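You operate a simulated robot arm through the tools that you are given. There is no shell and no other tool. Be economical: measure what you need, move in short steps, check, and stop when the job is done.

Carry out the task below with a simulated robot arm. There is one attempt and no reset: what you move stays moved.

## Task
Wipe the old grease off the coupling's top, then brush on fresh grease.
Fine: blue wiping block, white-tipped brush, grease dish; both tools go back.

Only the result counts: the job must be done as asked and must still hold three seconds after the hand-in. Knocking over, shifting, dropping, spilling or breaking anything else fails it.

## Robot
A 7-joint arm with a two-finger parallel gripper, fixed in place. Base frame: the origin is at the foot of the arm, x ahead of it, y to its left, z up. Lengths are in mm, angles in degrees, forces in N, time in s.
Its first joint turns from -166.0 to 166.0 degrees. Payload 4.4 kg.
Tool frame: the origin (TCP) lies between the finger pads and is the grasp point; the fingertips stand 23 mm ahead of it; z points along the fingers, y is the line along which they close. Largest opening 94 mm; finger width 38, thickness 10; the body of the gripper, 54 by 96 mm, starts 39 mm behind the TCP.
Orientation is that of the tool frame in the base frame, as [roll, pitch, yaw] about the fixed x, y, z axes, in that order (R = Rz(yaw) Ry(pitch) Rx(roll)). With the fingers straight down and closing along the base's y, the tool's x points along the base's -x, its y along +y and its z along -z.

## Interface
- The arm moves only by the tool step_arm. Its argument "deltas" is a list of rows, each a list of 7 numbers: the turn, a rotation vector about the tool's x, y, z in degrees, then the shift along the tool's x, y, z in mm, then the opening in per cent of the stroke, from 0 (shut) to 100 (fully open). In form: [[ax, ay, az, x, y, z, claw], ...]. A call has 1 to 10 rows; each row shifts and turns the commanded pose from where the row before left it, along the tool's axes as they then stand. A row lasts 0.2 s, in which the tool goes at most 50 mm and 8.6 degrees; a call with a longer step from one row to the next is refused whole, and so is a gripper value outside its range. A pose out of reach is approached as far as the arm can. The call stops where the force on the tool passes 40 N (or 10 N more than at its start, if that is more) or the arm is blocked; 0.2 s more then pass. Each finger travels about 72 mm/s and halts on what it meets, pressing with about 31 N; the grip force reading is that of the motor and also rises with nothing between the fingers. The clock runs only during rows and for 0.2 s after the last one: add rows that do not move to give the fingers time. The reply holds the time, the measured pose of the TCP, the force on the tool along the base axes, the opening and the grip force, in the units named above and with some noise, and new pictures: "show" is both (left out), scene, wrist or none.
- Cameras (640 x 400 px; columns grow to the right, rows downward): "scene" is fixed at [394.4, 502.9, 1801.4]; the picture's right is [-0.60, -0.80, 0.00], its down [-0.52, 0.39, -0.76] and it looks along [0.61, -0.46, -0.65] (base axes); focal length 309 px, centre (320, 200). "wrist" rides on the gripper at [86, 16, -75] in the tool frame; the picture's right is [-0.18, 0.98, 0.00], its down [-0.58, -0.11, -0.81] and it looks along [-0.79, -0.15, 0.59] (tool axes); focal length 243 px, centre (320, 200). There is no depth. A picture from a camera that has moved, and an enlarged one, comes with that camera's place and axes in the base frame and with its lens. The place of the scene camera against the robot may be out by one fixed shift of up to 12 mm in any direction.
- zoom(camera, box): a new picture of the part [left, top, right, bottom] of that camera's present view, enlarged. It takes no simulated time.
- job_done(): hands the job in; it is judged then, once.

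Work in short steps. Places have to be worked out from the pictures, the camera data and where the tool is seen: move nearer, look again, correct. Check each grasp and each placing, and mend what went wrong. You have 120 turns and 170 pictures in all, those below and enlarged ones among them. Open the gripper and draw the arm clear of the work before you hand the job in, unless the task says otherwise; then end with one line.

The tools are called after "Request:" as name(argument=value, ...) on one line, values as JSON. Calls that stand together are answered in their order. step_arm: Moves the arm, as the interface text tells. Its arguments: {"type":"object","properties":{"deltas":{"type":"array","items":{"type":"array","items":{"type":"number"}}},"show":{"type":"string","enum":["both","scene","wrist","none"]}},"required":["deltas"]} The other tools are called the same way: zoom (camera, box) takes an enlarged picture of a part of a camera's view; job_done () hands the job in.

At the start:

```text
time_s: 0.0
tool_pos: [793.7, 31.4, 1397.8]
tool_rot: [-180.0, -0.1, -180.0]
ft_force: [0.3, -0.1, 0.7]
opening: 93.8
grasp_force: 0.1
```

scene: 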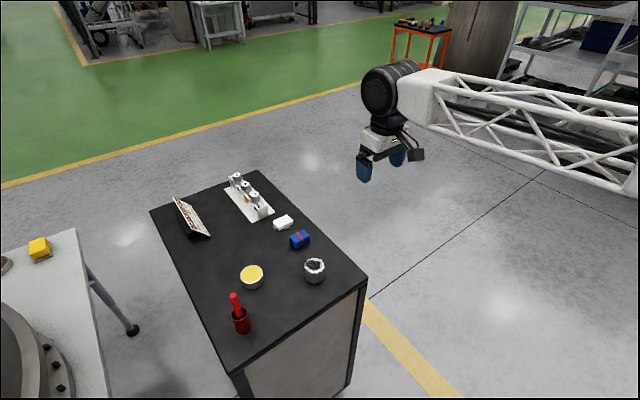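
wrist: 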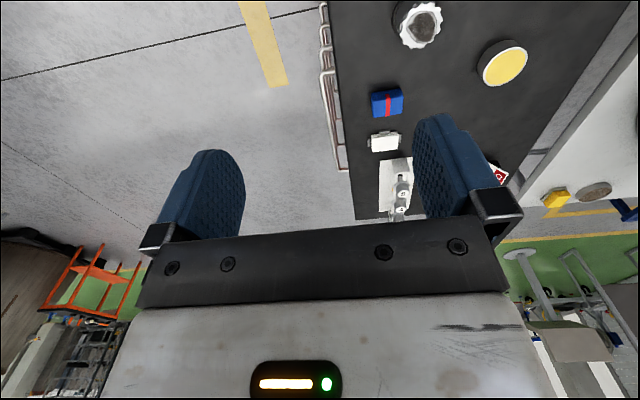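

I begin by enlarging the table area in both views to identify the objects.

Request:
zoom(camera="scene", box=[220, 200, 380, 300])

Request:
zoom(camera="scene", box=[150, 160, 310, 260])

Request:
zoom(camera="scene", box=[190, 250, 350, 350])

Request:
zoom(camera="wrist", box=[340, 0, 540, 125])

```text
4.00 times, centred on (300, 250) of scene
camera zoom: at [394.4, 502.9, 1801.4], right [-0.6, -0.8, 0.0], down [-0.52, 0.39, -0.76], along [0.61, -0.46, -0.65], focal length 1234 px, centre (400, 0)
```

zoom: 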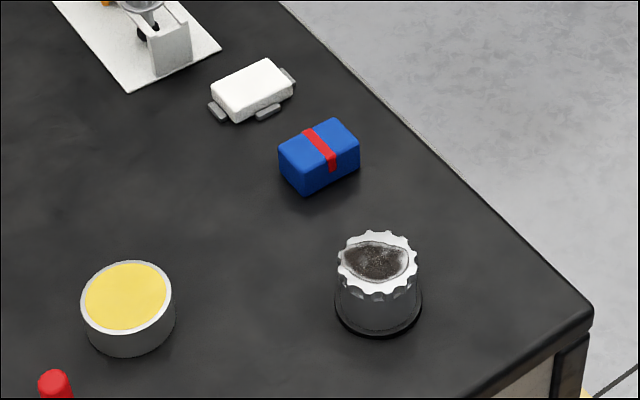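

```text
4.00 times, centred on (230, 210) of scene
camera zoom: at [394.4, 502.9, 1801.4], right [-0.6, -0.8, 0.0], down [-0.52, 0.39, -0.76], along [0.61, -0.46, -0.65], focal length 1234 px, centre (680, 160)
```

zoom: 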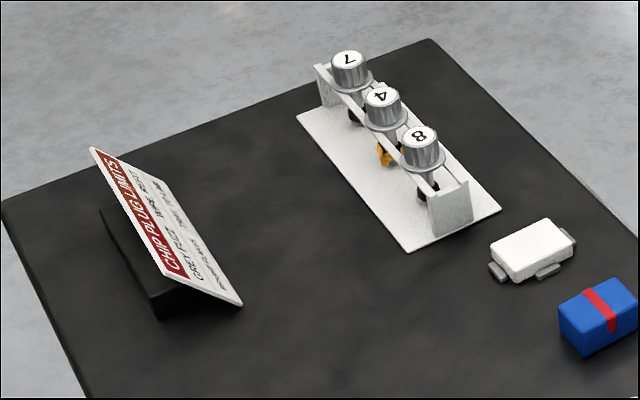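

```text
4.00 times, centred on (270, 300) of scene
camera zoom: at [394.4, 502.9, 1801.4], right [-0.6, -0.8, 0.0], down [-0.52, 0.39, -0.76], along [0.61, -0.46, -0.65], focal length 1234 px, centre (520, -200)
```

zoom: 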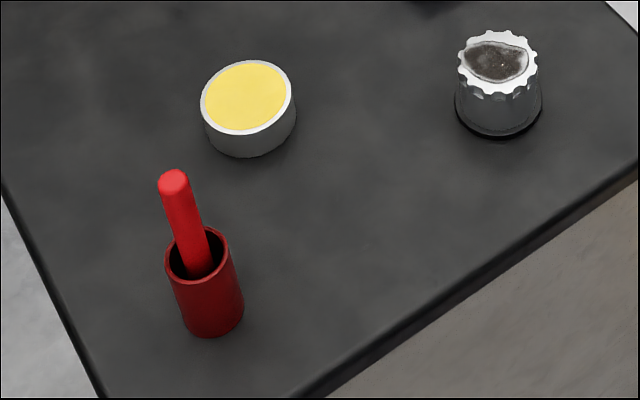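

```text
3.20 times, centred on (440, 62) of wrist
camera zoom: at [705.7, 46.9, 1471.6], right [0.18, 0.98, 0.0], down [0.58, -0.11, 0.81], along [0.79, -0.15, -0.59], focal length 776 px, centre (-64, 640)
```

zoom: 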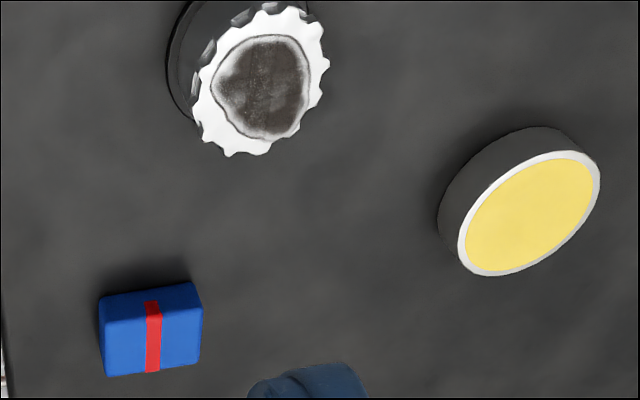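

Locations estimate: coupling ≈(868,169, top ~1050), dish ≈(967,329), brush cup ≈(845,418), blue block ≈(1008,125), which are near the reach limit. I move lower and closer to refine with the wrist camera.

Request:
step_arm(deltas=[[0, 0, 0, 0, 25, 30, 100], [0, 0, 0, 0, 25, 30, 100], [0, 0, 0, 0, 25, 30, 100], [0, 0, 0, 0, 25, 30, 100], [0, 0, 0, 0, 0, 0, 100]], show="both")

```text
time_s: 1.2
tool_pos: [793.4, 133.3, 1275.9]
tool_rot: [180.0, 0.0, 180.0]
ft_force: [0.8, -0.2, 0.9]
opening: 94.1
grasp_force: 0.1
camera wrist: at [706.2, 148.3, 1350.9], right [0.18, 0.98, 0.0], down [0.58, -0.11, 0.81], along [0.79, -0.15, -0.59], focal length 243 px, centre (320, 200)
```

scene: 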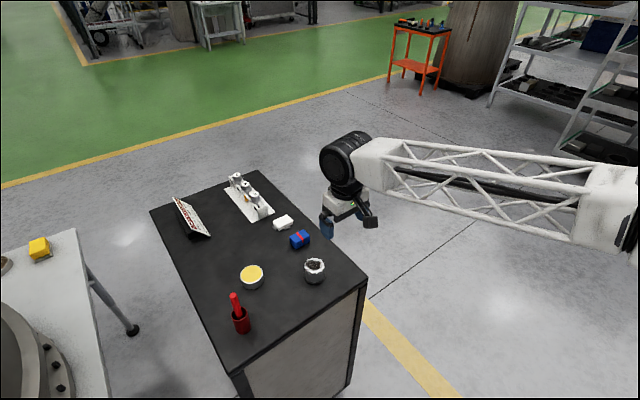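
wrist: 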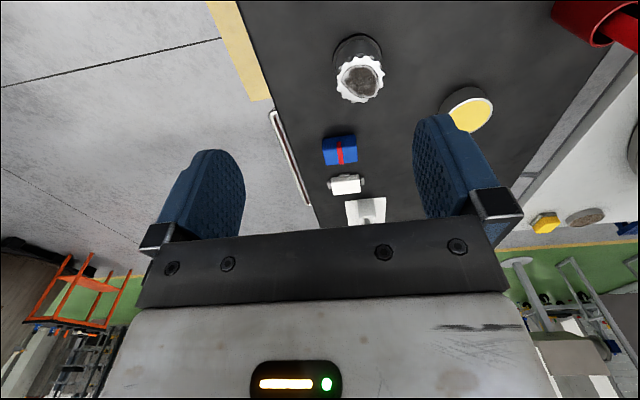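

Refined: block ≈(1002,128), coupling ≈(868,168). Zoom for block orientation and coupling details.

Request:
zoom(camera="wrist", box=[290, 115, 410, 190])

Request:
zoom(camera="wrist", box=[300, 30, 420, 105])

```text
5.33 times, centred on (350, 152) of wrist
camera zoom: at [706.2, 148.3, 1350.9], right [0.18, 0.98, 0.0], down [0.58, -0.11, 0.81], along [0.79, -0.15, -0.59], focal length 1294 px, centre (160, 453)
```

zoom: 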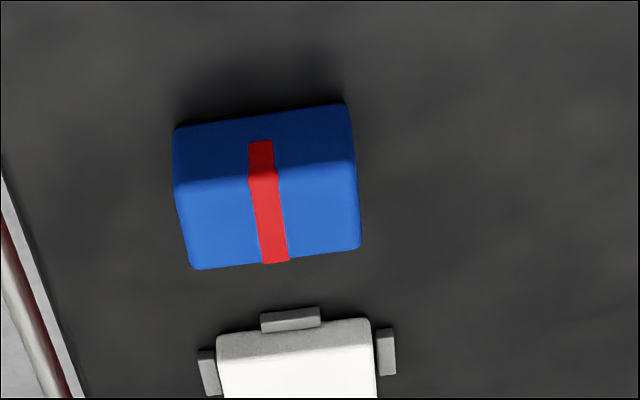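

```text
5.33 times, centred on (360, 68) of wrist
camera zoom: at [706.2, 148.3, 1350.9], right [0.18, 0.98, 0.0], down [0.58, -0.11, 0.81], along [0.79, -0.15, -0.59], focal length 1294 px, centre (107, 907)
```

zoom: 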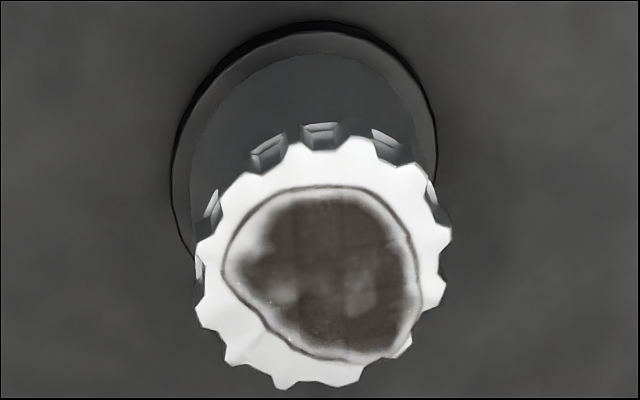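

Block ≈ 38×58×30 mm, centre ≈(1011,128,1015), aligned with base axes. I move out toward it and tilt the tool outward to gain reach.

Request:
step_arm(deltas=[[0, 0, 0, -40, 0, 30, 100], [0, 0, 0, -40, 0, 30, 100], [0, 0, 0, -40, 0, 30, 100], [0, 0, 0, -40, -4, 30, 100], [0, -8, 0, 0, 0, 0, 100], [0, -8, 0, 0, 0, 0, 100], [0, -8, 0, 0, 0, 0, 100], [0, 0, 0, 0, 0, 0, 100]], show="both")

```text
refused: row 4 steps farther than a row can; nothing moved
```

Row too long; same move with slightly smaller steps.

Request:
step_arm(deltas=[[0, 0, 0, -40, 0, 28, 100], [0, 0, 0, -40, 0, 28, 100], [0, 0, 0, -40, 0, 28, 100], [0, 0, 0, -40, -4, 28, 100], [0, -8, 0, 0, 0, 0, 100], [0, -8, 0, 0, 0, 0, 100], [0, -8, 0, 0, 0, 0, 100], [0, 0, 0, 0, 0, 0, 100]], show="both")

```text
time_s: 3.0
tool_pos: [953.0, 127.3, 1163.8]
tool_rot: [-179.9, 24.0, -179.9]
ft_force: [-0.7, 0.5, 0.7]
opening: 93.9
grasp_force: 0.0
camera wrist: at [842.6, 142.5, 1197.9], right [0.17, 0.98, 0.07], down [0.2, -0.11, 0.97], along [0.96, -0.15, -0.22], focal length 243 px, centre (320, 200)
```

scene: 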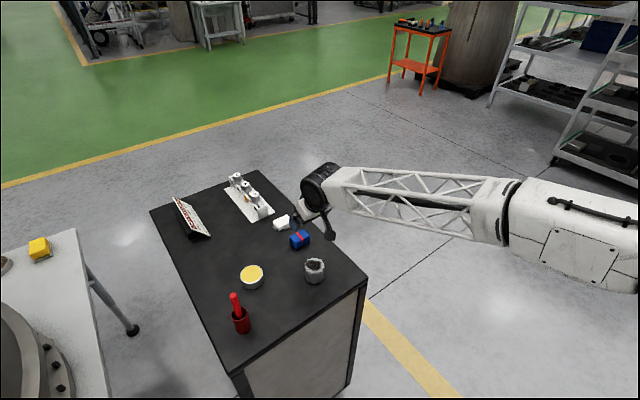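
wrist: 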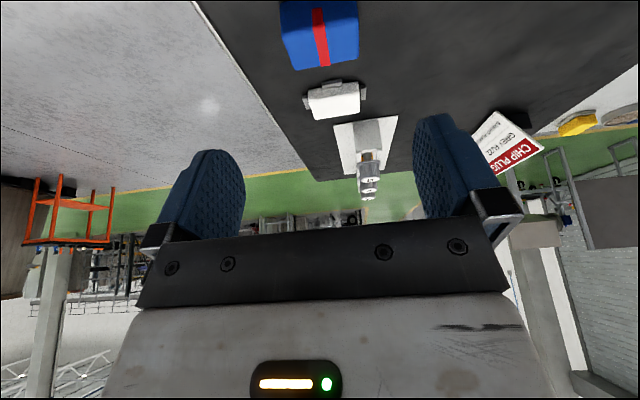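

The block estimate holds. A 24° tilt would bring the wrist camera too near the coupling, so I reduce tilt to 8° and see whether the arm reaches above the block.

Request:
step_arm(deltas=[[0, 8, 0, 0, 0, 0, 100], [0, 8, 0, 0, 0, 0, 100], [0, 0, 0, -25, 0, 30, 100], [0, 0, 0, -25, 0.5, 31, 100], [0, 0, 0, 0, 0, 0, 100]], show="both")

```text
time_s: 4.2
tool_pos: [1011.7, 129.0, 1111.3]
tool_rot: [-180.0, 8.0, -180.0]
ft_force: [0.0, -0.7, 0.4]
opening: 94.2
grasp_force: 0.1
camera wrist: at [915.2, 143.6, 1173.9], right [0.18, 0.98, 0.03], down [0.46, -0.11, 0.88], along [0.87, -0.15, -0.48], focal length 243 px, centre (320, 200)
```

scene: 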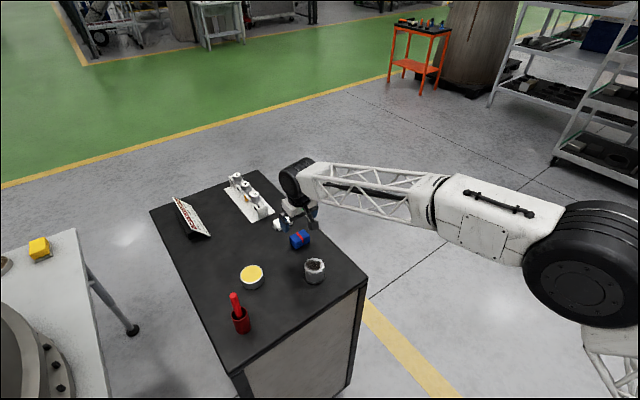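
wrist: 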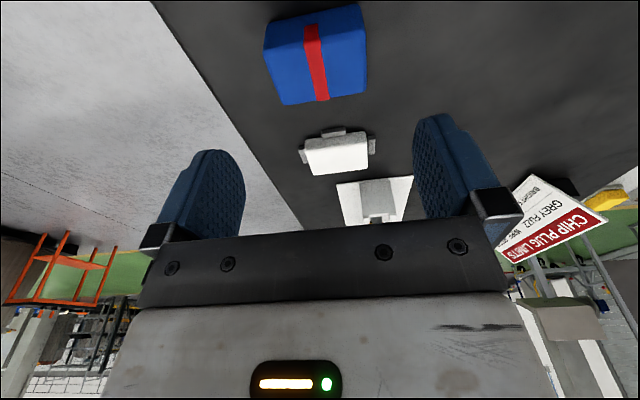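

Reached (1012,129) with 8° tilt; block centre reads (1012,128.5), aligned. I descend straight to TCP z≈1033 to straddle it.

Request:
step_arm(deltas=[[0, 0, 0, 3.7, 0, 26, 100], [0, 0, 0, 3.6, 0, 26, 100], [0, 0, 0, 1.8, 0, 13, 100], [0, 0, 0, 1.7, 0, 12.2, 100], [0, 0, 0, 0, 0, 0, 100]], show="both")

```text
time_s: 5.4
tool_pos: [1011.5, 128.5, 1032.8]
tool_rot: [-180.0, 8.0, 180.0]
ft_force: [-0.1, 0.4, 0.1]
opening: 94.0
grasp_force: 0.0
camera wrist: at [914.5, 143.5, 1095.5], right [0.18, 0.98, 0.03], down [0.46, -0.11, 0.88], along [0.87, -0.15, -0.48], focal length 243 px, centre (320, 200)
```

scene: 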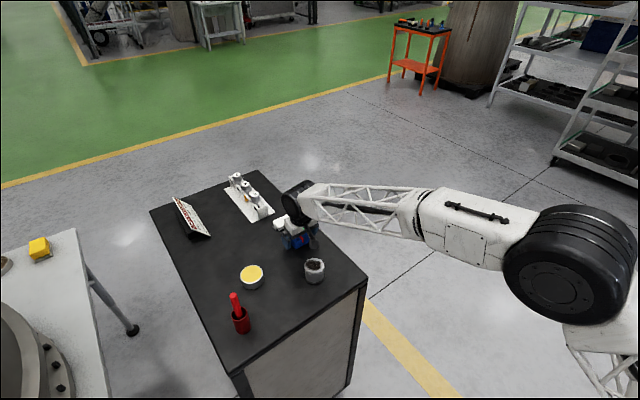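
wrist: 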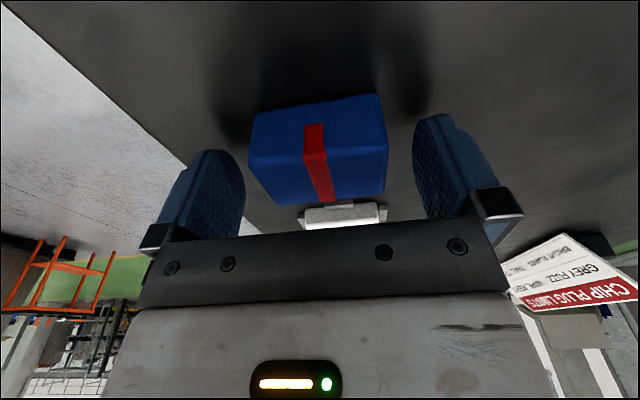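

The block stands between the fingers. Closing the grip.

Request:
step_arm(deltas=[[0, 0, 0, 0, 0, 0, 60], [0, 0, 0, 0, 0, 0, 40], [0, 0, 0, 0, 0, 0, 40], [0, 0, 0, 0, 0, 0, 40]], show="wrist")

```text
time_s: 6.4
tool_pos: [1010.8, 128.7, 1032.5]
tool_rot: [-180.0, 8.0, -180.0]
ft_force: [-0.4, 0.4, -0.3]
opening: 59.2
grasp_force: 30.8
camera wrist: at [914.5, 143.5, 1095.7], right [0.18, 0.98, 0.03], down [0.46, -0.11, 0.88], along [0.87, -0.15, -0.48], focal length 243 px, centre (320, 200)
```

wrist: 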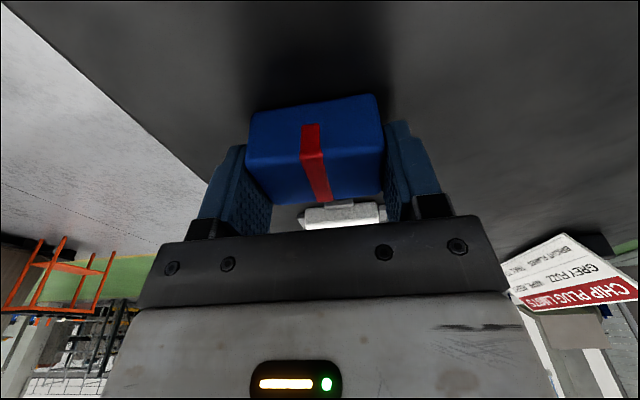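

Held at 59 mm. I lift straight and carry it above the coupling.

Request:
step_arm(deltas=[[0, 0, 0, -5.4, 0, -38.6, 40], [0, 0, 0, -5.4, 0, -38.6, 40], [0, 0, 0, 35.4, 9.8, -5, 40], [0, 0, 0, 35.4, 9.8, -5, 40], [0, 0, 0, 35.4, 9.8, -5, 40], [0, 0, 0, 35.4, 9.8, -5, 40], [0, 0, 0, 0, 0, 0, 40]], show="both")

```text
time_s: 8.0
tool_pos: [867.4, 168.7, 1109.8]
tool_rot: [180.0, 8.0, -179.9]
ft_force: [-0.9, 0.6, -1.1]
opening: 59.4
grasp_force: 31.2
camera wrist: at [770.8, 183.9, 1172.9], right [0.18, 0.98, 0.03], down [0.46, -0.11, 0.88], along [0.87, -0.15, -0.48], focal length 243 px, centre (320, 200)
```

scene: 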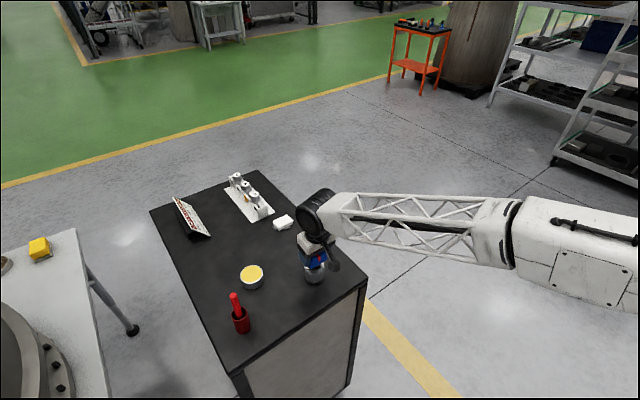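
wrist: 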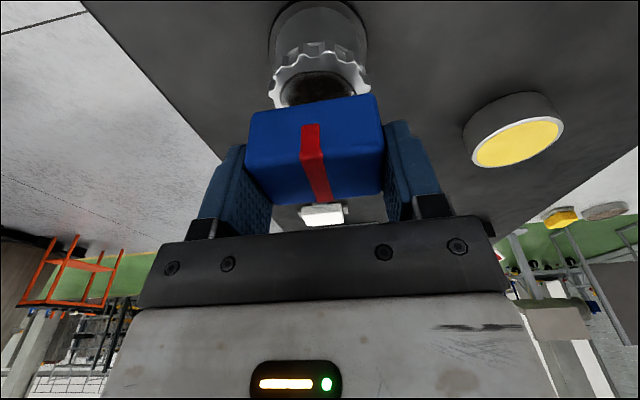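

Block is centred over coupling (centre ≈(869,170)). Descending gently until contact (~1083 expected at TCP).

Request:
step_arm(deltas=[[0, 0, 0, 2.5, 1, 17.8, 40], [0, 0, 0, 0.28, 0, 1.98, 40], [0, 0, 0, 0.28, 0, 1.98, 40], [0, 0, 0, 0, 0, 0, 40]], show="wrist")

```text
time_s: 9.0
tool_pos: [867.7, 169.5, 1088.5]
tool_rot: [-180.0, 8.0, 180.0]
ft_force: [0.0, 0.6, 0.2]
opening: 59.3
grasp_force: 30.9
camera wrist: at [770.9, 184.0, 1151.2], right [0.18, 0.98, 0.03], down [0.46, -0.11, 0.88], along [0.87, -0.15, -0.48], focal length 243 px, centre (320, 200)
```

wrist: 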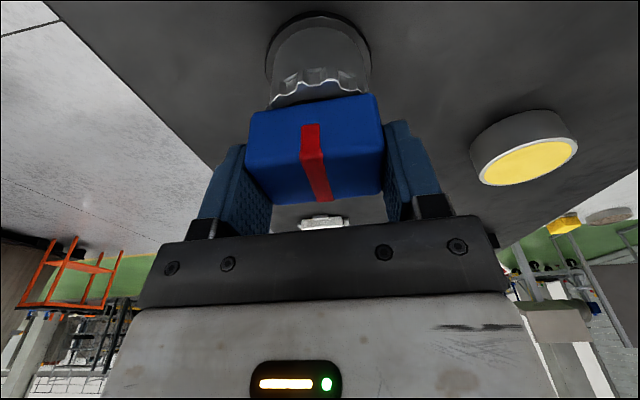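

No contact yet; lowering in 1 mm steps.

Request:
step_arm(deltas=[[0, 0, 0, 0.14, 0, 0.99, 40], [0, 0, 0, 0.14, 0, 0.99, 40], [0, 0, 0, 0.14, 0, 0.99, 40], [0, 0, 0, 0.14, 0, 0.99, 40]], show="none")

Request:
step_arm(deltas=[[0, 0, 0, 0.14, 0, 0.99, 40], [0, 0, 0, 0.14, 0, 0.99, 40], [0, 0, 0, 0, 0, 0, 40]], show="wrist")

```text
time_s: 10.0
tool_pos: [869.5, 169.4, 1085.0]
tool_rot: [-180.0, 8.0, -180.0]
ft_force: [-1.8, 1.0, 2.7]
opening: 59.4
grasp_force: 31.4
```

```text
time_s: 10.8
tool_pos: [869.1, 167.8, 1084.7]
tool_rot: [-179.9, 8.2, -180.0]
ft_force: [-4.8, -0.8, 28.9]
opening: 59.2
grasp_force: 31.1
camera wrist: at [771.5, 183.5, 1147.2], right [0.18, 0.98, 0.03], down [0.46, -0.11, 0.88], along [0.87, -0.15, -0.47], focal length 243 px, centre (320, 200)
```

wrist: 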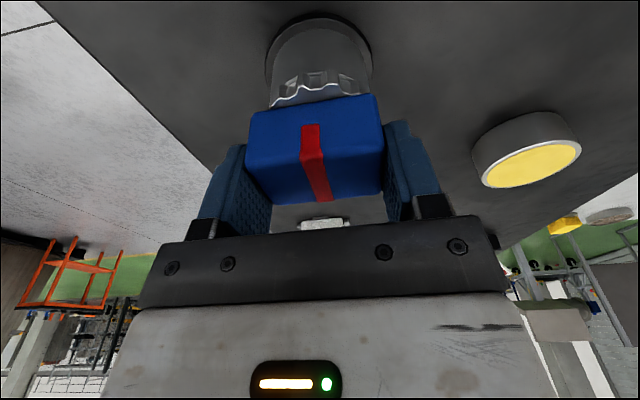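

Contact at TCP z≈1084.8 with 29 N. I back off ~1 mm to a light pressure and make a first stroke set along x.

Request:
step_arm(deltas=[[0, 0, 0, -0.15, 0, -1.1, 40], [0, 0, 0, -7.9, 0, 1.11, 40], [0, 0, 0, -5.9, 0, 0.83, 40], [0, 0, 0, 9.2, 0, -1.29, 40], [0, 0, 0, 9.2, 0, -1.29, 40], [0, 0, 0, 9.2, 0, -1.29, 40], [0, 0, 0, -6.9, 0, 0.97, 40], [0, 0, 0, -6.9, 0, 0.96, 40]], show="wrist")

```text
time_s: 11.3
tool_pos: [870.5, 168.5, 1085.3]
tool_rot: [180.0, 8.1, 179.9]
ft_force: [-0.4, -0.8, 4.5]
opening: 59.6
grasp_force: 31.6
stopped in row 2: the force on the tool passed its limit (the readings are from after the stop); the commanded pose is now the measured one
camera wrist: at [773.1, 183.9, 1147.4], right [0.18, 0.98, 0.03], down [0.46, -0.11, 0.88], along [0.87, -0.15, -0.47], focal length 243 px, centre (320, 200)
```

wrist: 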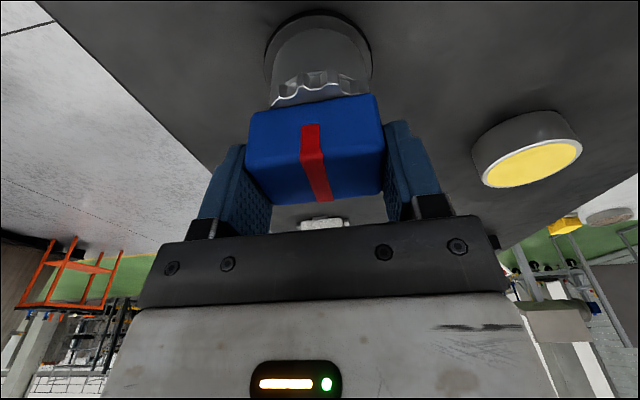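

Force limit tripped; now contact is a light 4.5 N. I try gentler 3 mm strokes at this pressure.

Request:
step_arm(deltas=[[0, 0, 0, -2.97, 0, 0.42, 40], [0, 0, 0, -2.97, 0, 0.42, 40], [0, 0, 0, -2.97, 0, 0.42, 40], [0, 0, 0, 0, 0, 0, 40]], show="none")

```text
time_s: 12.3
tool_pos: [879.3, 169.4, 1085.2]
tool_rot: [179.9, 8.1, 179.9]
ft_force: [-5.8, 1.1, 10.3]
opening: 59.2
grasp_force: 30.9
```

Sliding works at ~10 N. Stroke back along −x.

Request:
step_arm(deltas=[[0, 0, 0, 3.96, 0, -0.57, 40], [0, 0, 0, 3.96, 0, -0.57, 40], [0, 0, 0, 3.96, 0, -0.57, 40], [0, 0, 0, 3.96, 0, -0.57, 40], [0, 0, 0, 3.96, 0, -0.57, 40], [0, 0, 0, 3.96, 0, -0.57, 40], [0, 0, 0, 0, 0, 0, 40]], show="wrist")

```text
time_s: 13.9
tool_pos: [855.1, 168.6, 1083.8]
tool_rot: [-179.9, 8.0, 179.9]
ft_force: [0.1, -1.2, 4.3]
opening: 59.1
grasp_force: 31.0
camera wrist: at [757.7, 183.5, 1147.4], right [0.18, 0.98, 0.03], down [0.46, -0.11, 0.88], along [0.87, -0.15, -0.48], focal length 243 px, centre (320, 200)
```

wrist: 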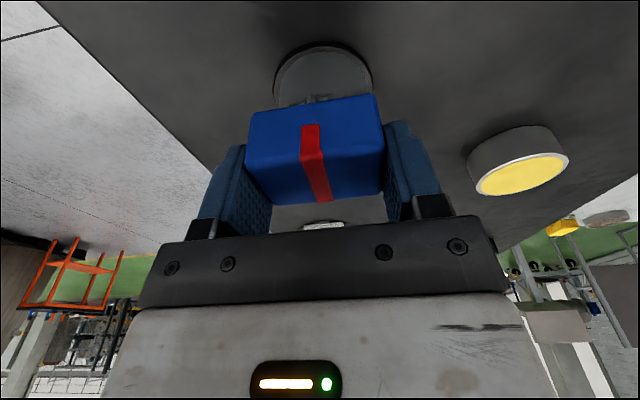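

Good contact. Continue with a raster: shift +y, stroke +x.

Request:
step_arm(deltas=[[0, 0, 0, 0, 4, 0.4, 40], [0, 0, 0, 0, 4, 0, 40], [0, 0, 0, -3.96, 0, 0.56, 40], [0, 0, 0, -3.96, 0, 0.56, 40], [0, 0, 0, -3.96, 0, 0.56, 40], [0, 0, 0, -3.96, 0, 0.56, 40], [0, 0, 0, -3.96, 0, 0.56, 40], [0, 0, 0, -3.96, 0, 0.56, 40], [0, 0, 0, -3.96, 0, 0.56, 40]], show="none")

Request:
step_arm(deltas=[[0, 0, 0, 0, -4, 0, 40], [0, 0, 0, 0, -4, 0, 40], [0, 0, 0, 0, -4, 0, 40], [0, 0, 0, 0, -4, 0, 40], [0, 0, 0, 3.96, 0, -0.56, 40], [0, 0, 0, 3.96, 0, -0.56, 40], [0, 0, 0, 3.96, 0, -0.56, 40], [0, 0, 0, 3.96, 0, -0.56, 40], [0, 0, 0, 3.96, 0, -0.56, 40], [0, 0, 0, 3.96, 0, -0.56, 40]], show="none")

```text
time_s: 15.9
tool_pos: [882.4, 176.6, 1085.0]
tool_rot: [179.9, 8.0, 180.0]
ft_force: [-17.1, -0.2, 22.7]
opening: 59.3
grasp_force: 31.0
```

```text
time_s: 18.1
tool_pos: [857.9, 160.1, 1083.6]
tool_rot: [-180.0, 8.0, 180.0]
ft_force: [8.2, -0.7, 16.0]
opening: 59.2
grasp_force: 30.9
```

Raster done with 8–23 N contact. Lift off and look at the coupling's top.

Request:
step_arm(deltas=[[0, 0, 0, -2.8, 0, -19.8, 40], [0, 0, 0, -5.6, 0, -39.6, 40], [0, 0, 0, 0, -40, -5, 40], [0, 0, 0, 0, -40, -10, 40], [0, 0, 0, 0, 0, 0, 40]], show="wrist")

Request:
zoom(camera="scene", box=[276, 240, 356, 290])

```text
time_s: 19.3
tool_pos: [855.4, 79.4, 1160.2]
tool_rot: [180.0, 8.0, -180.0]
ft_force: [0.4, -1.2, -0.3]
opening: 59.2
grasp_force: 30.4
camera wrist: at [759.6, 94.4, 1222.1], right [0.18, 0.98, 0.03], down [0.46, -0.11, 0.88], along [0.87, -0.15, -0.48], focal length 243 px, centre (320, 200)
```

wrist: 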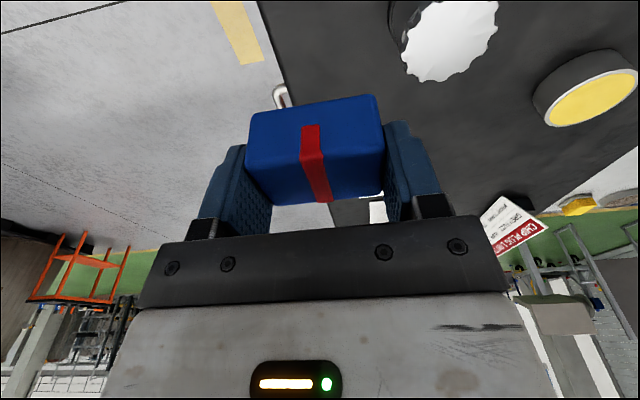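

```text
8.00 times, centred on (316, 265) of scene
camera zoom: at [394.4, 502.9, 1801.4], right [-0.6, -0.8, 0.0], down [-0.52, 0.39, -0.76], along [0.61, -0.46, -0.65], focal length 2469 px, centre (352, -320)
```

zoom: 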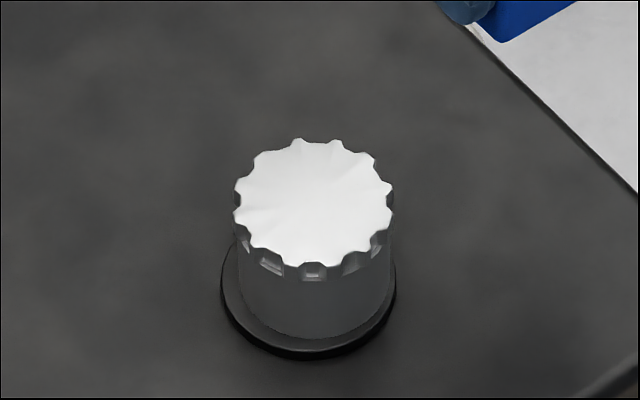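

The top is clean and the coupling hasn't moved. Now carry the block back above its original place.

Request:
step_arm(deltas=[[0, 0, 0, -36.55, 12.3, 19, 40], [0, 0, 0, -36.55, 12.3, 19, 40], [0, 0, 0, -36.55, 12.4, 19, 40], [0, 0, 0, -36.55, 12.3, 19, 40], [0, 0, 0, 0, 0, 0, 40], [0, 0, 0, 0, 0, 0, 40]], show="wrist")

```text
time_s: 20.7
tool_pos: [1012.5, 130.5, 1103.3]
tool_rot: [179.9, 8.0, -180.0]
ft_force: [-1.0, 0.9, -1.5]
opening: 59.2
grasp_force: 30.5
camera wrist: at [916.1, 145.5, 1166.5], right [0.18, 0.98, 0.03], down [0.46, -0.11, 0.88], along [0.87, -0.15, -0.48], focal length 243 px, centre (320, 200)
```

wrist: 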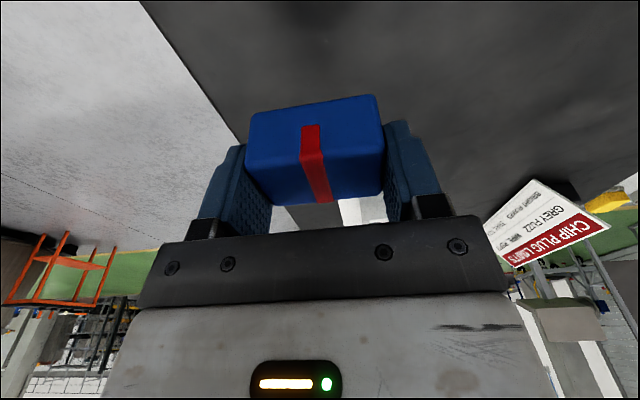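

Descending to just above the table.

Request:
step_arm(deltas=[[0, 0, 0, 5.3, -0.8, 33.5, 40], [0, 0, 0, 5, -0.7, 31.5, 40], [0, 0, 0, 0, 0, 0, 40], [0, 0, 0, 0.28, 0, 2, 40], [0, 0, 0, 0.2, 0, 1.5, 40], [0, 0, 0, 0, 0, 0, 40]], show="wrist")

```text
time_s: 22.1
tool_pos: [1012.1, 128.9, 1034.6]
tool_rot: [180.0, 8.0, -180.0]
ft_force: [0.4, -0.6, -0.6]
opening: 59.4
grasp_force: 30.7
camera wrist: at [914.1, 143.4, 1097.1], right [0.18, 0.98, 0.03], down [0.46, -0.11, 0.88], along [0.87, -0.15, -0.48], focal length 243 px, centre (320, 200)
```

wrist: 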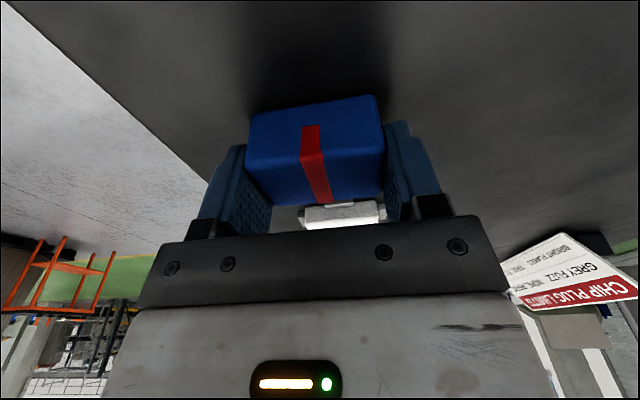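

About 1.5 mm above the table; lowering in small steps till touch.

Request:
step_arm(deltas=[[0, 0, 0, 0.14, 0, 0.8, 40], [0, 0, 0, 0.14, 0, 0.7, 40], [0, 0, 0, 0, 0, 0, 40]], show="none")

```text
time_s: 22.9
tool_pos: [1010.5, 129.0, 1032.7]
tool_rot: [180.0, 8.0, 179.9]
ft_force: [0.8, 0.0, -0.7]
opening: 59.3
grasp_force: 31.2
```

Request:
step_arm(deltas=[[0, 0, 0, 0, 0, 0.7, 40], [0, 0, 0, 0, 0, 0, 40]], show="none")

```text
time_s: 23.5
tool_pos: [1010.8, 127.8, 1031.8]
tool_rot: [-179.9, 8.0, 180.0]
ft_force: [0.8, 0.8, -0.4]
opening: 59.3
grasp_force: 31.5
```

Still no contact (block may have slid a hair in the grip); stepping lower.

Request:
step_arm(deltas=[[0, 0, 0, 0, 0, 0.7, 40], [0, 0, 0, 0, 0, 0, 40]], show="none")

Request:
step_arm(deltas=[[0, 0, 0, 0, 0, 0.7, 40], [0, 0, 0, 0, 0, 0, 40]], show="none")

```text
time_s: 24.1
tool_pos: [1012.1, 128.8, 1033.2]
tool_rot: [180.0, 8.0, 179.9]
ft_force: [-1.8, 0.7, 4.1]
opening: 59.5
grasp_force: 31.1
```

```text
time_s: 24.7
tool_pos: [1010.6, 128.5, 1032.3]
tool_rot: [179.9, 8.0, -180.0]
ft_force: [-6.2, -1.7, 16.7]
opening: 59.2
grasp_force: 30.6
```

Touching (≈17 N). Back off 1 mm to relieve force, then open slowly.

Request:
step_arm(deltas=[[0, 0, 0, 0, 0, -0.9, 40], [0, 0, 0, 0, 0, 0, 75], [0, 0, 0, 0, 0, 0, 100], [0, 0, 0, 0, 0, 0, 100], [0, 0, 0, 0, 0, 0, 100]], show="wrist")

```text
time_s: 25.9
tool_pos: [1011.7, 128.9, 1032.4]
tool_rot: [180.0, 8.0, 180.0]
ft_force: [0.0, 0.5, 0.5]
opening: 94.2
grasp_force: 0.0
camera wrist: at [914.2, 143.5, 1094.8], right [0.18, 0.98, 0.03], down [0.46, -0.11, 0.88], along [0.87, -0.15, -0.48], focal length 243 px, centre (320, 200)
```

wrist: 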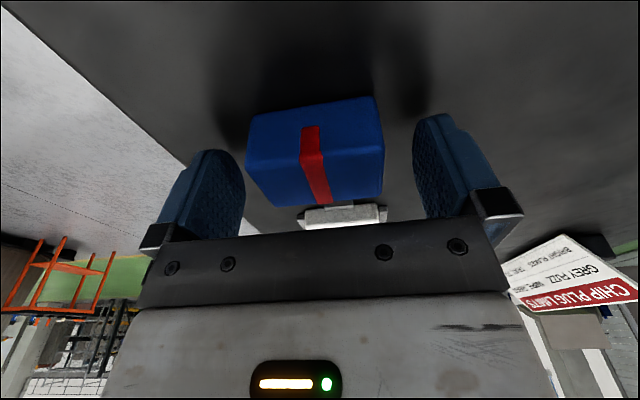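

Block released in place. Rise, straighten, and move toward the brush for a look.

Request:
step_arm(deltas=[[0, 0, 0, -5.6, 0, -39.6, 100], [0, 0, 0, -5.6, 0, -39.6, 100], [0, 0, 0, -5.6, 0, -39.6, 100], [0, 0, 0, -5.6, 0, -39.6, 100], [0, 0, 0, -5.6, 0, -39.6, 100], [0, 8, 0, 0, 0, 0, 100], [0, 0, 0, 35, 33, 0, 100], [0, 0, 0, 35, 33, 0, 100], [0, 0, 0, 35, 33, 0, 100], [0, 0, 0, 35, 33, 0, 100]], show="none")

Request:
step_arm(deltas=[[0, 0, 0, 35, 33, 0, 100], [0, 0, 0, 35, 33, 0, 100], [0, 0, 0, 35, 33, 0, 100], [0, 0, 0, 35, 33, 0, 100], [0, 0, 0, 0, 0, 0, 100]], show="both")

```text
time_s: 28.1
tool_pos: [869.7, 262.7, 1230.8]
tool_rot: [179.9, -0.1, -180.0]
ft_force: [-1.2, 0.2, -0.1]
opening: 94.1
grasp_force: 0.0
```

```text
time_s: 29.3
tool_pos: [730.2, 393.1, 1231.5]
tool_rot: [-180.0, 0.0, 179.9]
ft_force: [-0.3, 0.2, 0.3]
opening: 94.2
grasp_force: 0.1
camera wrist: at [643.6, 407.9, 1307.2], right [0.18, 0.98, 0.0], down [0.58, -0.11, 0.81], along [0.79, -0.15, -0.59], focal length 243 px, centre (320, 200)
```

scene: 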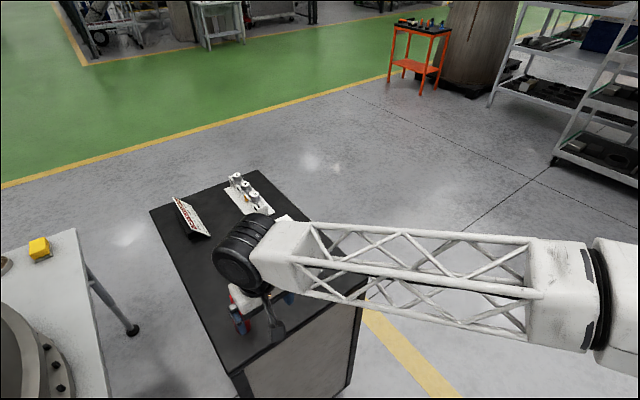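
wrist: 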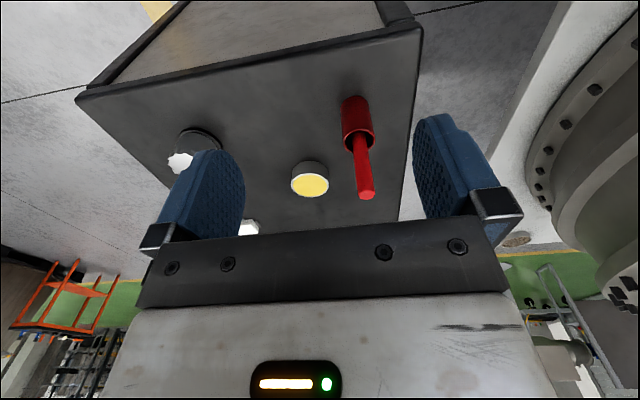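

Request:
zoom(camera="wrist", box=[280, 80, 440, 210])

```text
3.08 times, centred on (360, 145) of wrist
camera zoom: at [643.6, 407.9, 1307.2], right [0.18, 0.98, 0.0], down [0.58, -0.11, 0.81], along [0.79, -0.15, -0.59], focal length 746 px, centre (197, 369)
```

zoom: 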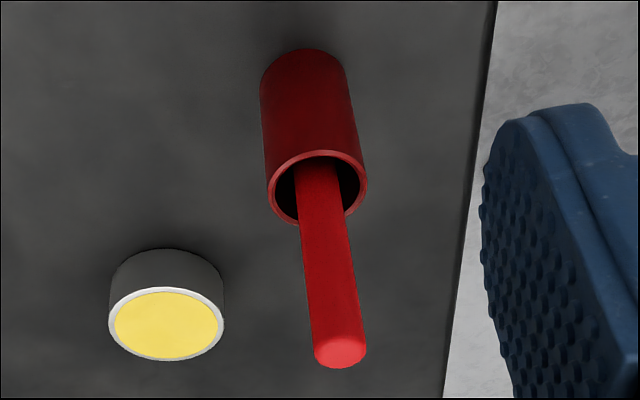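

Cup centre ≈(848,418), rim z≈1068; handle top ≈(847,419,1152), ~17 mm thick, near vertical. I move above it, staying high.

Request:
step_arm(deltas=[[0, 0, 0, -38.5, 8.7, 0, 100], [0, 0, 0, -38.5, 8.7, 0, 100], [0, 0, 0, -38.5, 8.6, 0, 100], [0, 0, 0, 0, 0, 15, 100], [0, 0, 0, 0, 0, 0, 100]], show="both")

```text
time_s: 30.5
tool_pos: [847.1, 417.6, 1215.9]
tool_rot: [179.9, 0.0, -180.0]
ft_force: [-0.8, 0.0, -0.2]
opening: 93.8
grasp_force: 0.0
camera wrist: at [759.8, 432.8, 1292.0], right [0.18, 0.98, 0.0], down [0.58, -0.11, 0.81], along [0.79, -0.15, -0.59], focal length 243 px, centre (320, 200)
```

scene: 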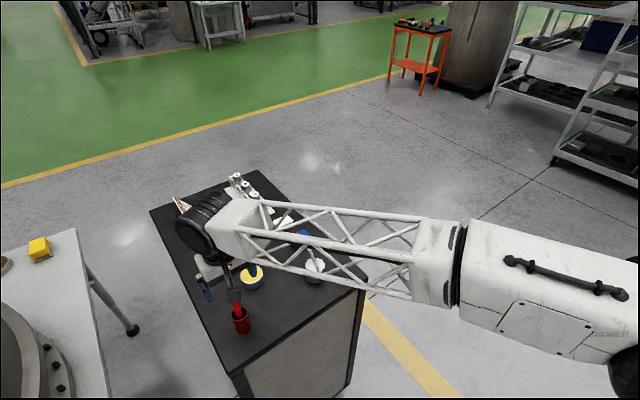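
wrist: 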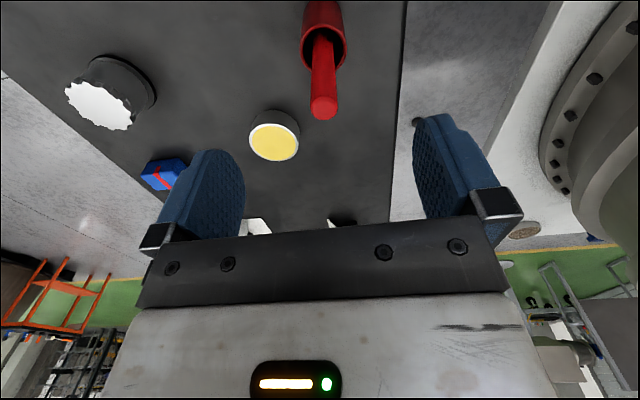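

Handle top reads (848.5,418,1152); descend to grip at z≈1125.

Request:
step_arm(deltas=[[0, 0, 0, 0, 0, 35, 100], [0, 0, 0, 0, 0.3, 35, 100], [0, 0, 0, 0, 0, 21, 100], [0, 0, 0, 0, 0, 0, 100]], show="wrist")

```text
time_s: 31.5
tool_pos: [845.5, 419.6, 1125.4]
tool_rot: [-180.0, 0.1, -180.0]
ft_force: [0.6, -0.9, 0.2]
opening: 94.0
grasp_force: 0.1
camera wrist: at [758.9, 434.1, 1200.8], right [0.18, 0.98, 0.0], down [0.58, -0.11, 0.81], along [0.79, -0.15, -0.59], focal length 243 px, centre (320, 200)
```

wrist: 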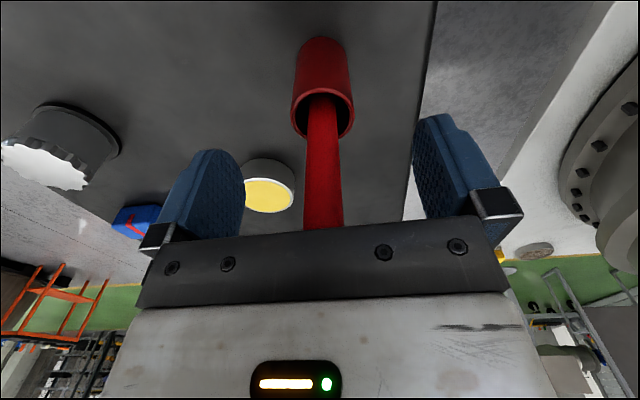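

Handle is centred between the fingers; close.

Request:
step_arm(deltas=[[0, 0, 0, 0, 0, 0, 60], [0, 0, 0, 0, 0, 0, 25], [0, 0, 0, 0, 0, 0, 5], [0, 0, 0, 0, 0, 0, 5], [0, 0, 0, 0, 0, 0, 5]], show="wrist")

```text
time_s: 32.7
tool_pos: [846.3, 418.6, 1125.6]
tool_rot: [-180.0, 0.0, 180.0]
ft_force: [-0.4, -0.7, 1.0]
opening: 16.8
grasp_force: 31.0
camera wrist: at [758.9, 434.0, 1201.1], right [0.18, 0.98, 0.0], down [0.58, -0.11, 0.81], along [0.79, -0.15, -0.59], focal length 243 px, centre (320, 200)
```

wrist: 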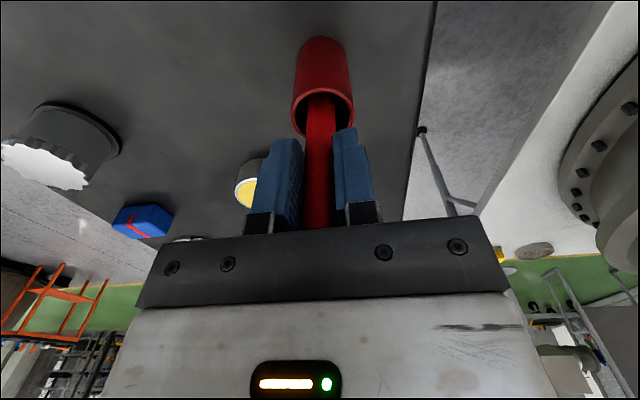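

Gripped (16.8 mm). Lift straight up 110 mm and look.

Request:
step_arm(deltas=[[0, 0, 0, 0, 0, -15, 5], [0, 0, 0, 0, 0, -20, 5], [0, 0, 0, 0, 0, -25, 5], [0, 0, 0, 0, 0, -25, 5], [0, 0, 0, 0, 0, -25, 5], [0, 0, 0, 0, 0, 0, 5]], show="both")

Request:
zoom(camera="wrist", box=[240, 0, 420, 225])

Request:
zoom(camera="scene", box=[190, 250, 290, 340])

```text
time_s: 34.1
tool_pos: [846.0, 417.9, 1236.7]
tool_rot: [180.0, 0.0, 179.9]
ft_force: [0.0, -0.1, 0.8]
opening: 16.4
grasp_force: 31.0
camera wrist: at [759.4, 433.3, 1312.0], right [0.18, 0.98, 0.0], down [0.58, -0.11, 0.81], along [0.79, -0.15, -0.59], focal length 243 px, centre (320, 200)
```

scene: 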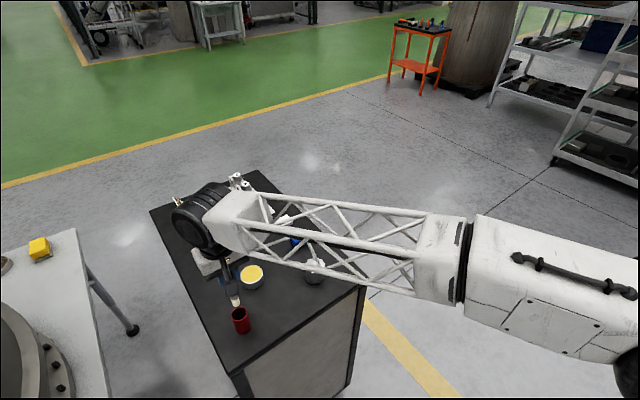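
wrist: 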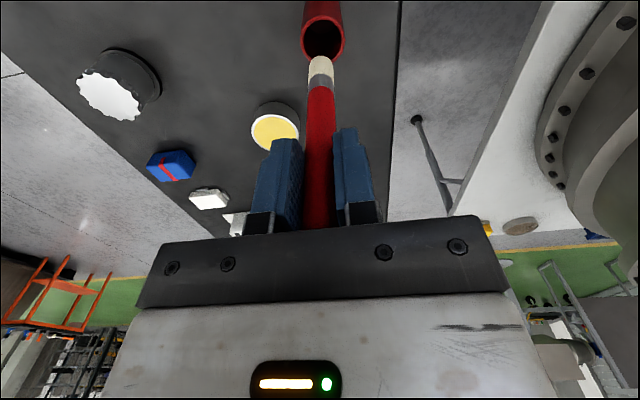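

```text
1.78 times, centred on (330, 112) of wrist
camera zoom: at [759.4, 433.3, 1312.0], right [0.18, 0.98, 0.0], down [0.58, -0.11, 0.81], along [0.79, -0.15, -0.59], focal length 431 px, centre (302, 356)
```

zoom: 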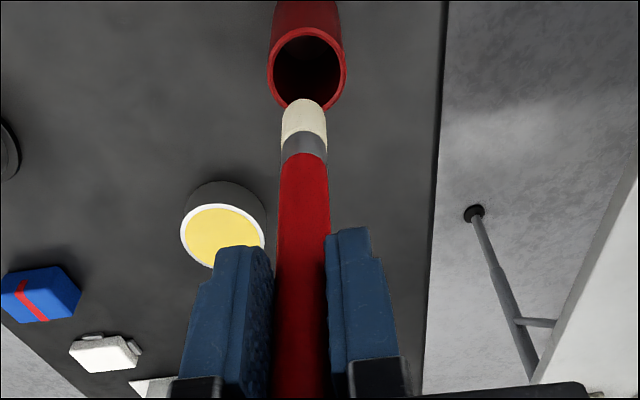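

```text
4.44 times, centred on (240, 295) of scene
camera zoom: at [394.4, 502.9, 1801.4], right [-0.6, -0.8, 0.0], down [-0.52, 0.39, -0.76], along [0.61, -0.46, -0.65], focal length 1371 px, centre (676, -222)
```

zoom: 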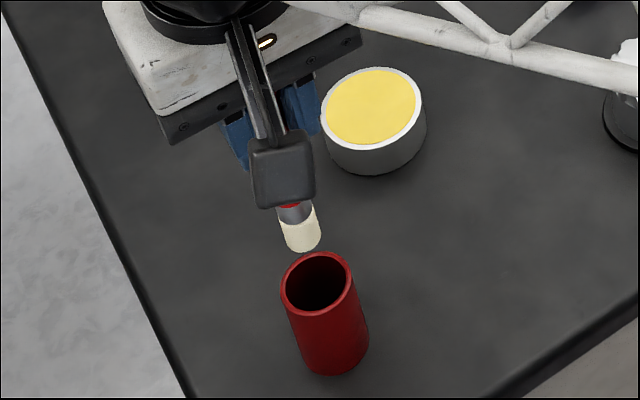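

The brush has white bristles; tip is ≈111–118 mm below the TCP. Move above the dish (≈(962,330), surface ≈1035).

Request:
step_arm(deltas=[[0, 0, 0, -29, -22, 0, 5], [0, 0, 0, -29, -22, 0, 5], [0, 0, 0, -29, -22, 0, 5], [0, 0, 0, -29, -22, 0, 5], [0, 0, 0, 0, 0, 25, 5], [0, 0, 0, 0, 0, 25, 5], [0, 0, 0, 0, 0, 0, 5]], show="both")

Request:
zoom(camera="wrist", box=[240, 0, 420, 225])

Request:
zoom(camera="scene", box=[190, 220, 310, 300])

```text
time_s: 35.7
tool_pos: [961.6, 330.4, 1186.1]
tool_rot: [179.9, 0.0, -180.0]
ft_force: [-0.1, 0.2, -0.5]
opening: 16.5
grasp_force: 31.4
camera wrist: at [874.8, 345.1, 1261.7], right [0.18, 0.98, 0.0], down [0.58, -0.11, 0.81], along [0.79, -0.15, -0.59], focal length 243 px, centre (320, 200)
```

scene: 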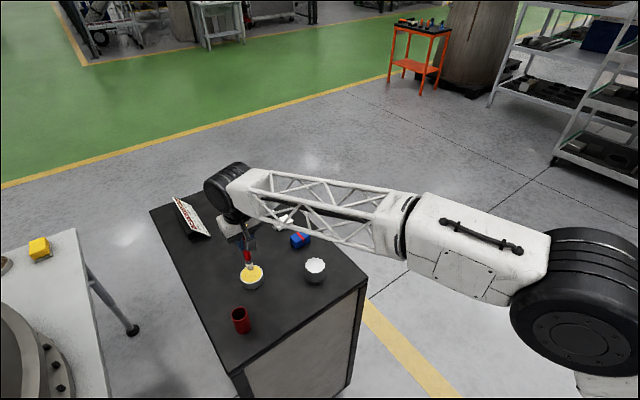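
wrist: 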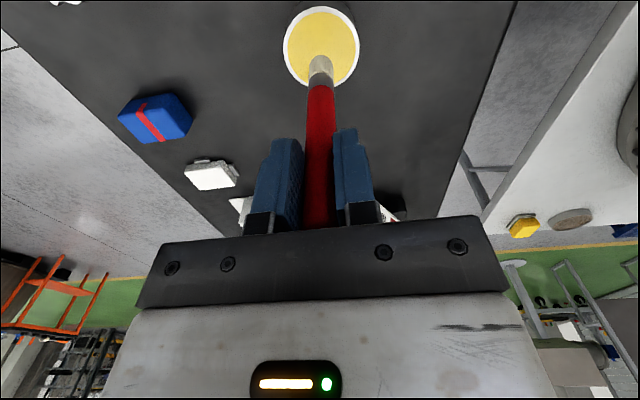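

```text
1.78 times, centred on (330, 112) of wrist
camera zoom: at [874.8, 345.1, 1261.7], right [0.18, 0.98, 0.0], down [0.58, -0.11, 0.81], along [0.79, -0.15, -0.59], focal length 431 px, centre (302, 356)
```

zoom: 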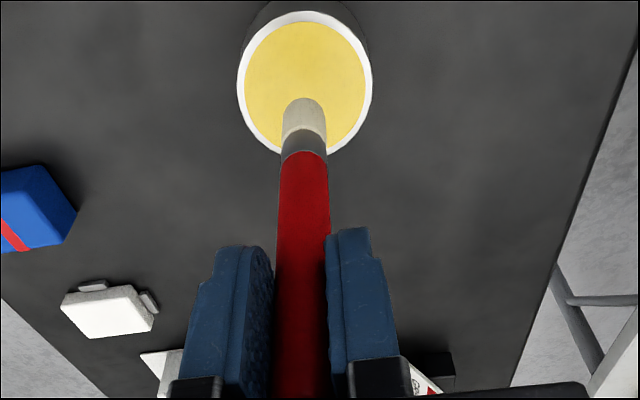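

```text
5.00 times, centred on (250, 260) of scene
camera zoom: at [394.4, 502.9, 1801.4], right [-0.6, -0.8, 0.0], down [-0.52, 0.39, -0.76], along [0.61, -0.46, -0.65], focal length 1543 px, centre (670, -100)
```

zoom: 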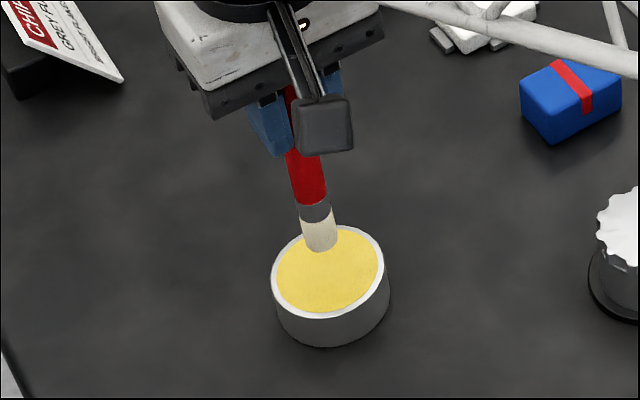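

Brush centred over dish. Tip ≈1070; lowering 28 mm, then in small steps.

Request:
step_arm(deltas=[[0, 0, 0, 0, 0, 15, 5], [0, 0, 0, 0, 0, 13, 5], [0, 0, 0, 0, 0, 2, 5], [0, 0, 0, 0, 0, 2, 5], [0, 0, 0, 0, 0, 0, 5]], show="wrist")

Request:
zoom(camera="scene", box=[190, 220, 310, 300])

```text
time_s: 36.9
tool_pos: [962.7, 330.8, 1155.4]
tool_rot: [-180.0, 0.0, -180.0]
ft_force: [-0.2, -1.4, 5.0]
opening: 16.7
grasp_force: 31.0
camera wrist: at [875.3, 345.7, 1229.7], right [0.18, 0.98, 0.0], down [0.58, -0.11, 0.81], along [0.79, -0.15, -0.59], focal length 243 px, centre (320, 200)
```

wrist: 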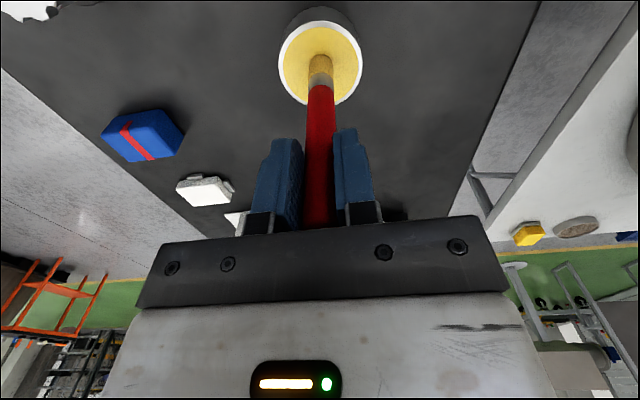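

```text
5.00 times, centred on (250, 260) of scene
camera zoom: at [394.4, 502.9, 1801.4], right [-0.6, -0.8, 0.0], down [-0.52, 0.39, -0.76], along [0.61, -0.46, -0.65], focal length 1543 px, centre (670, -100)
```

zoom: 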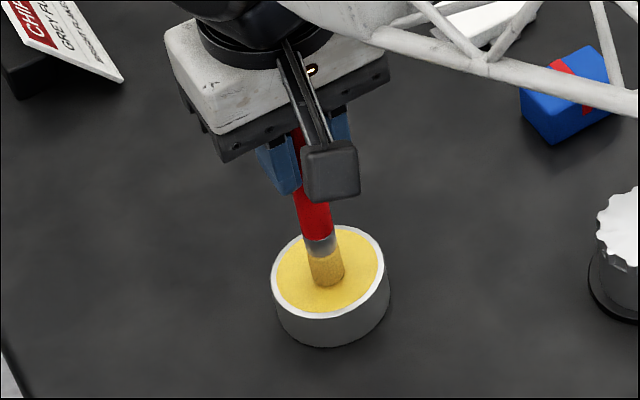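

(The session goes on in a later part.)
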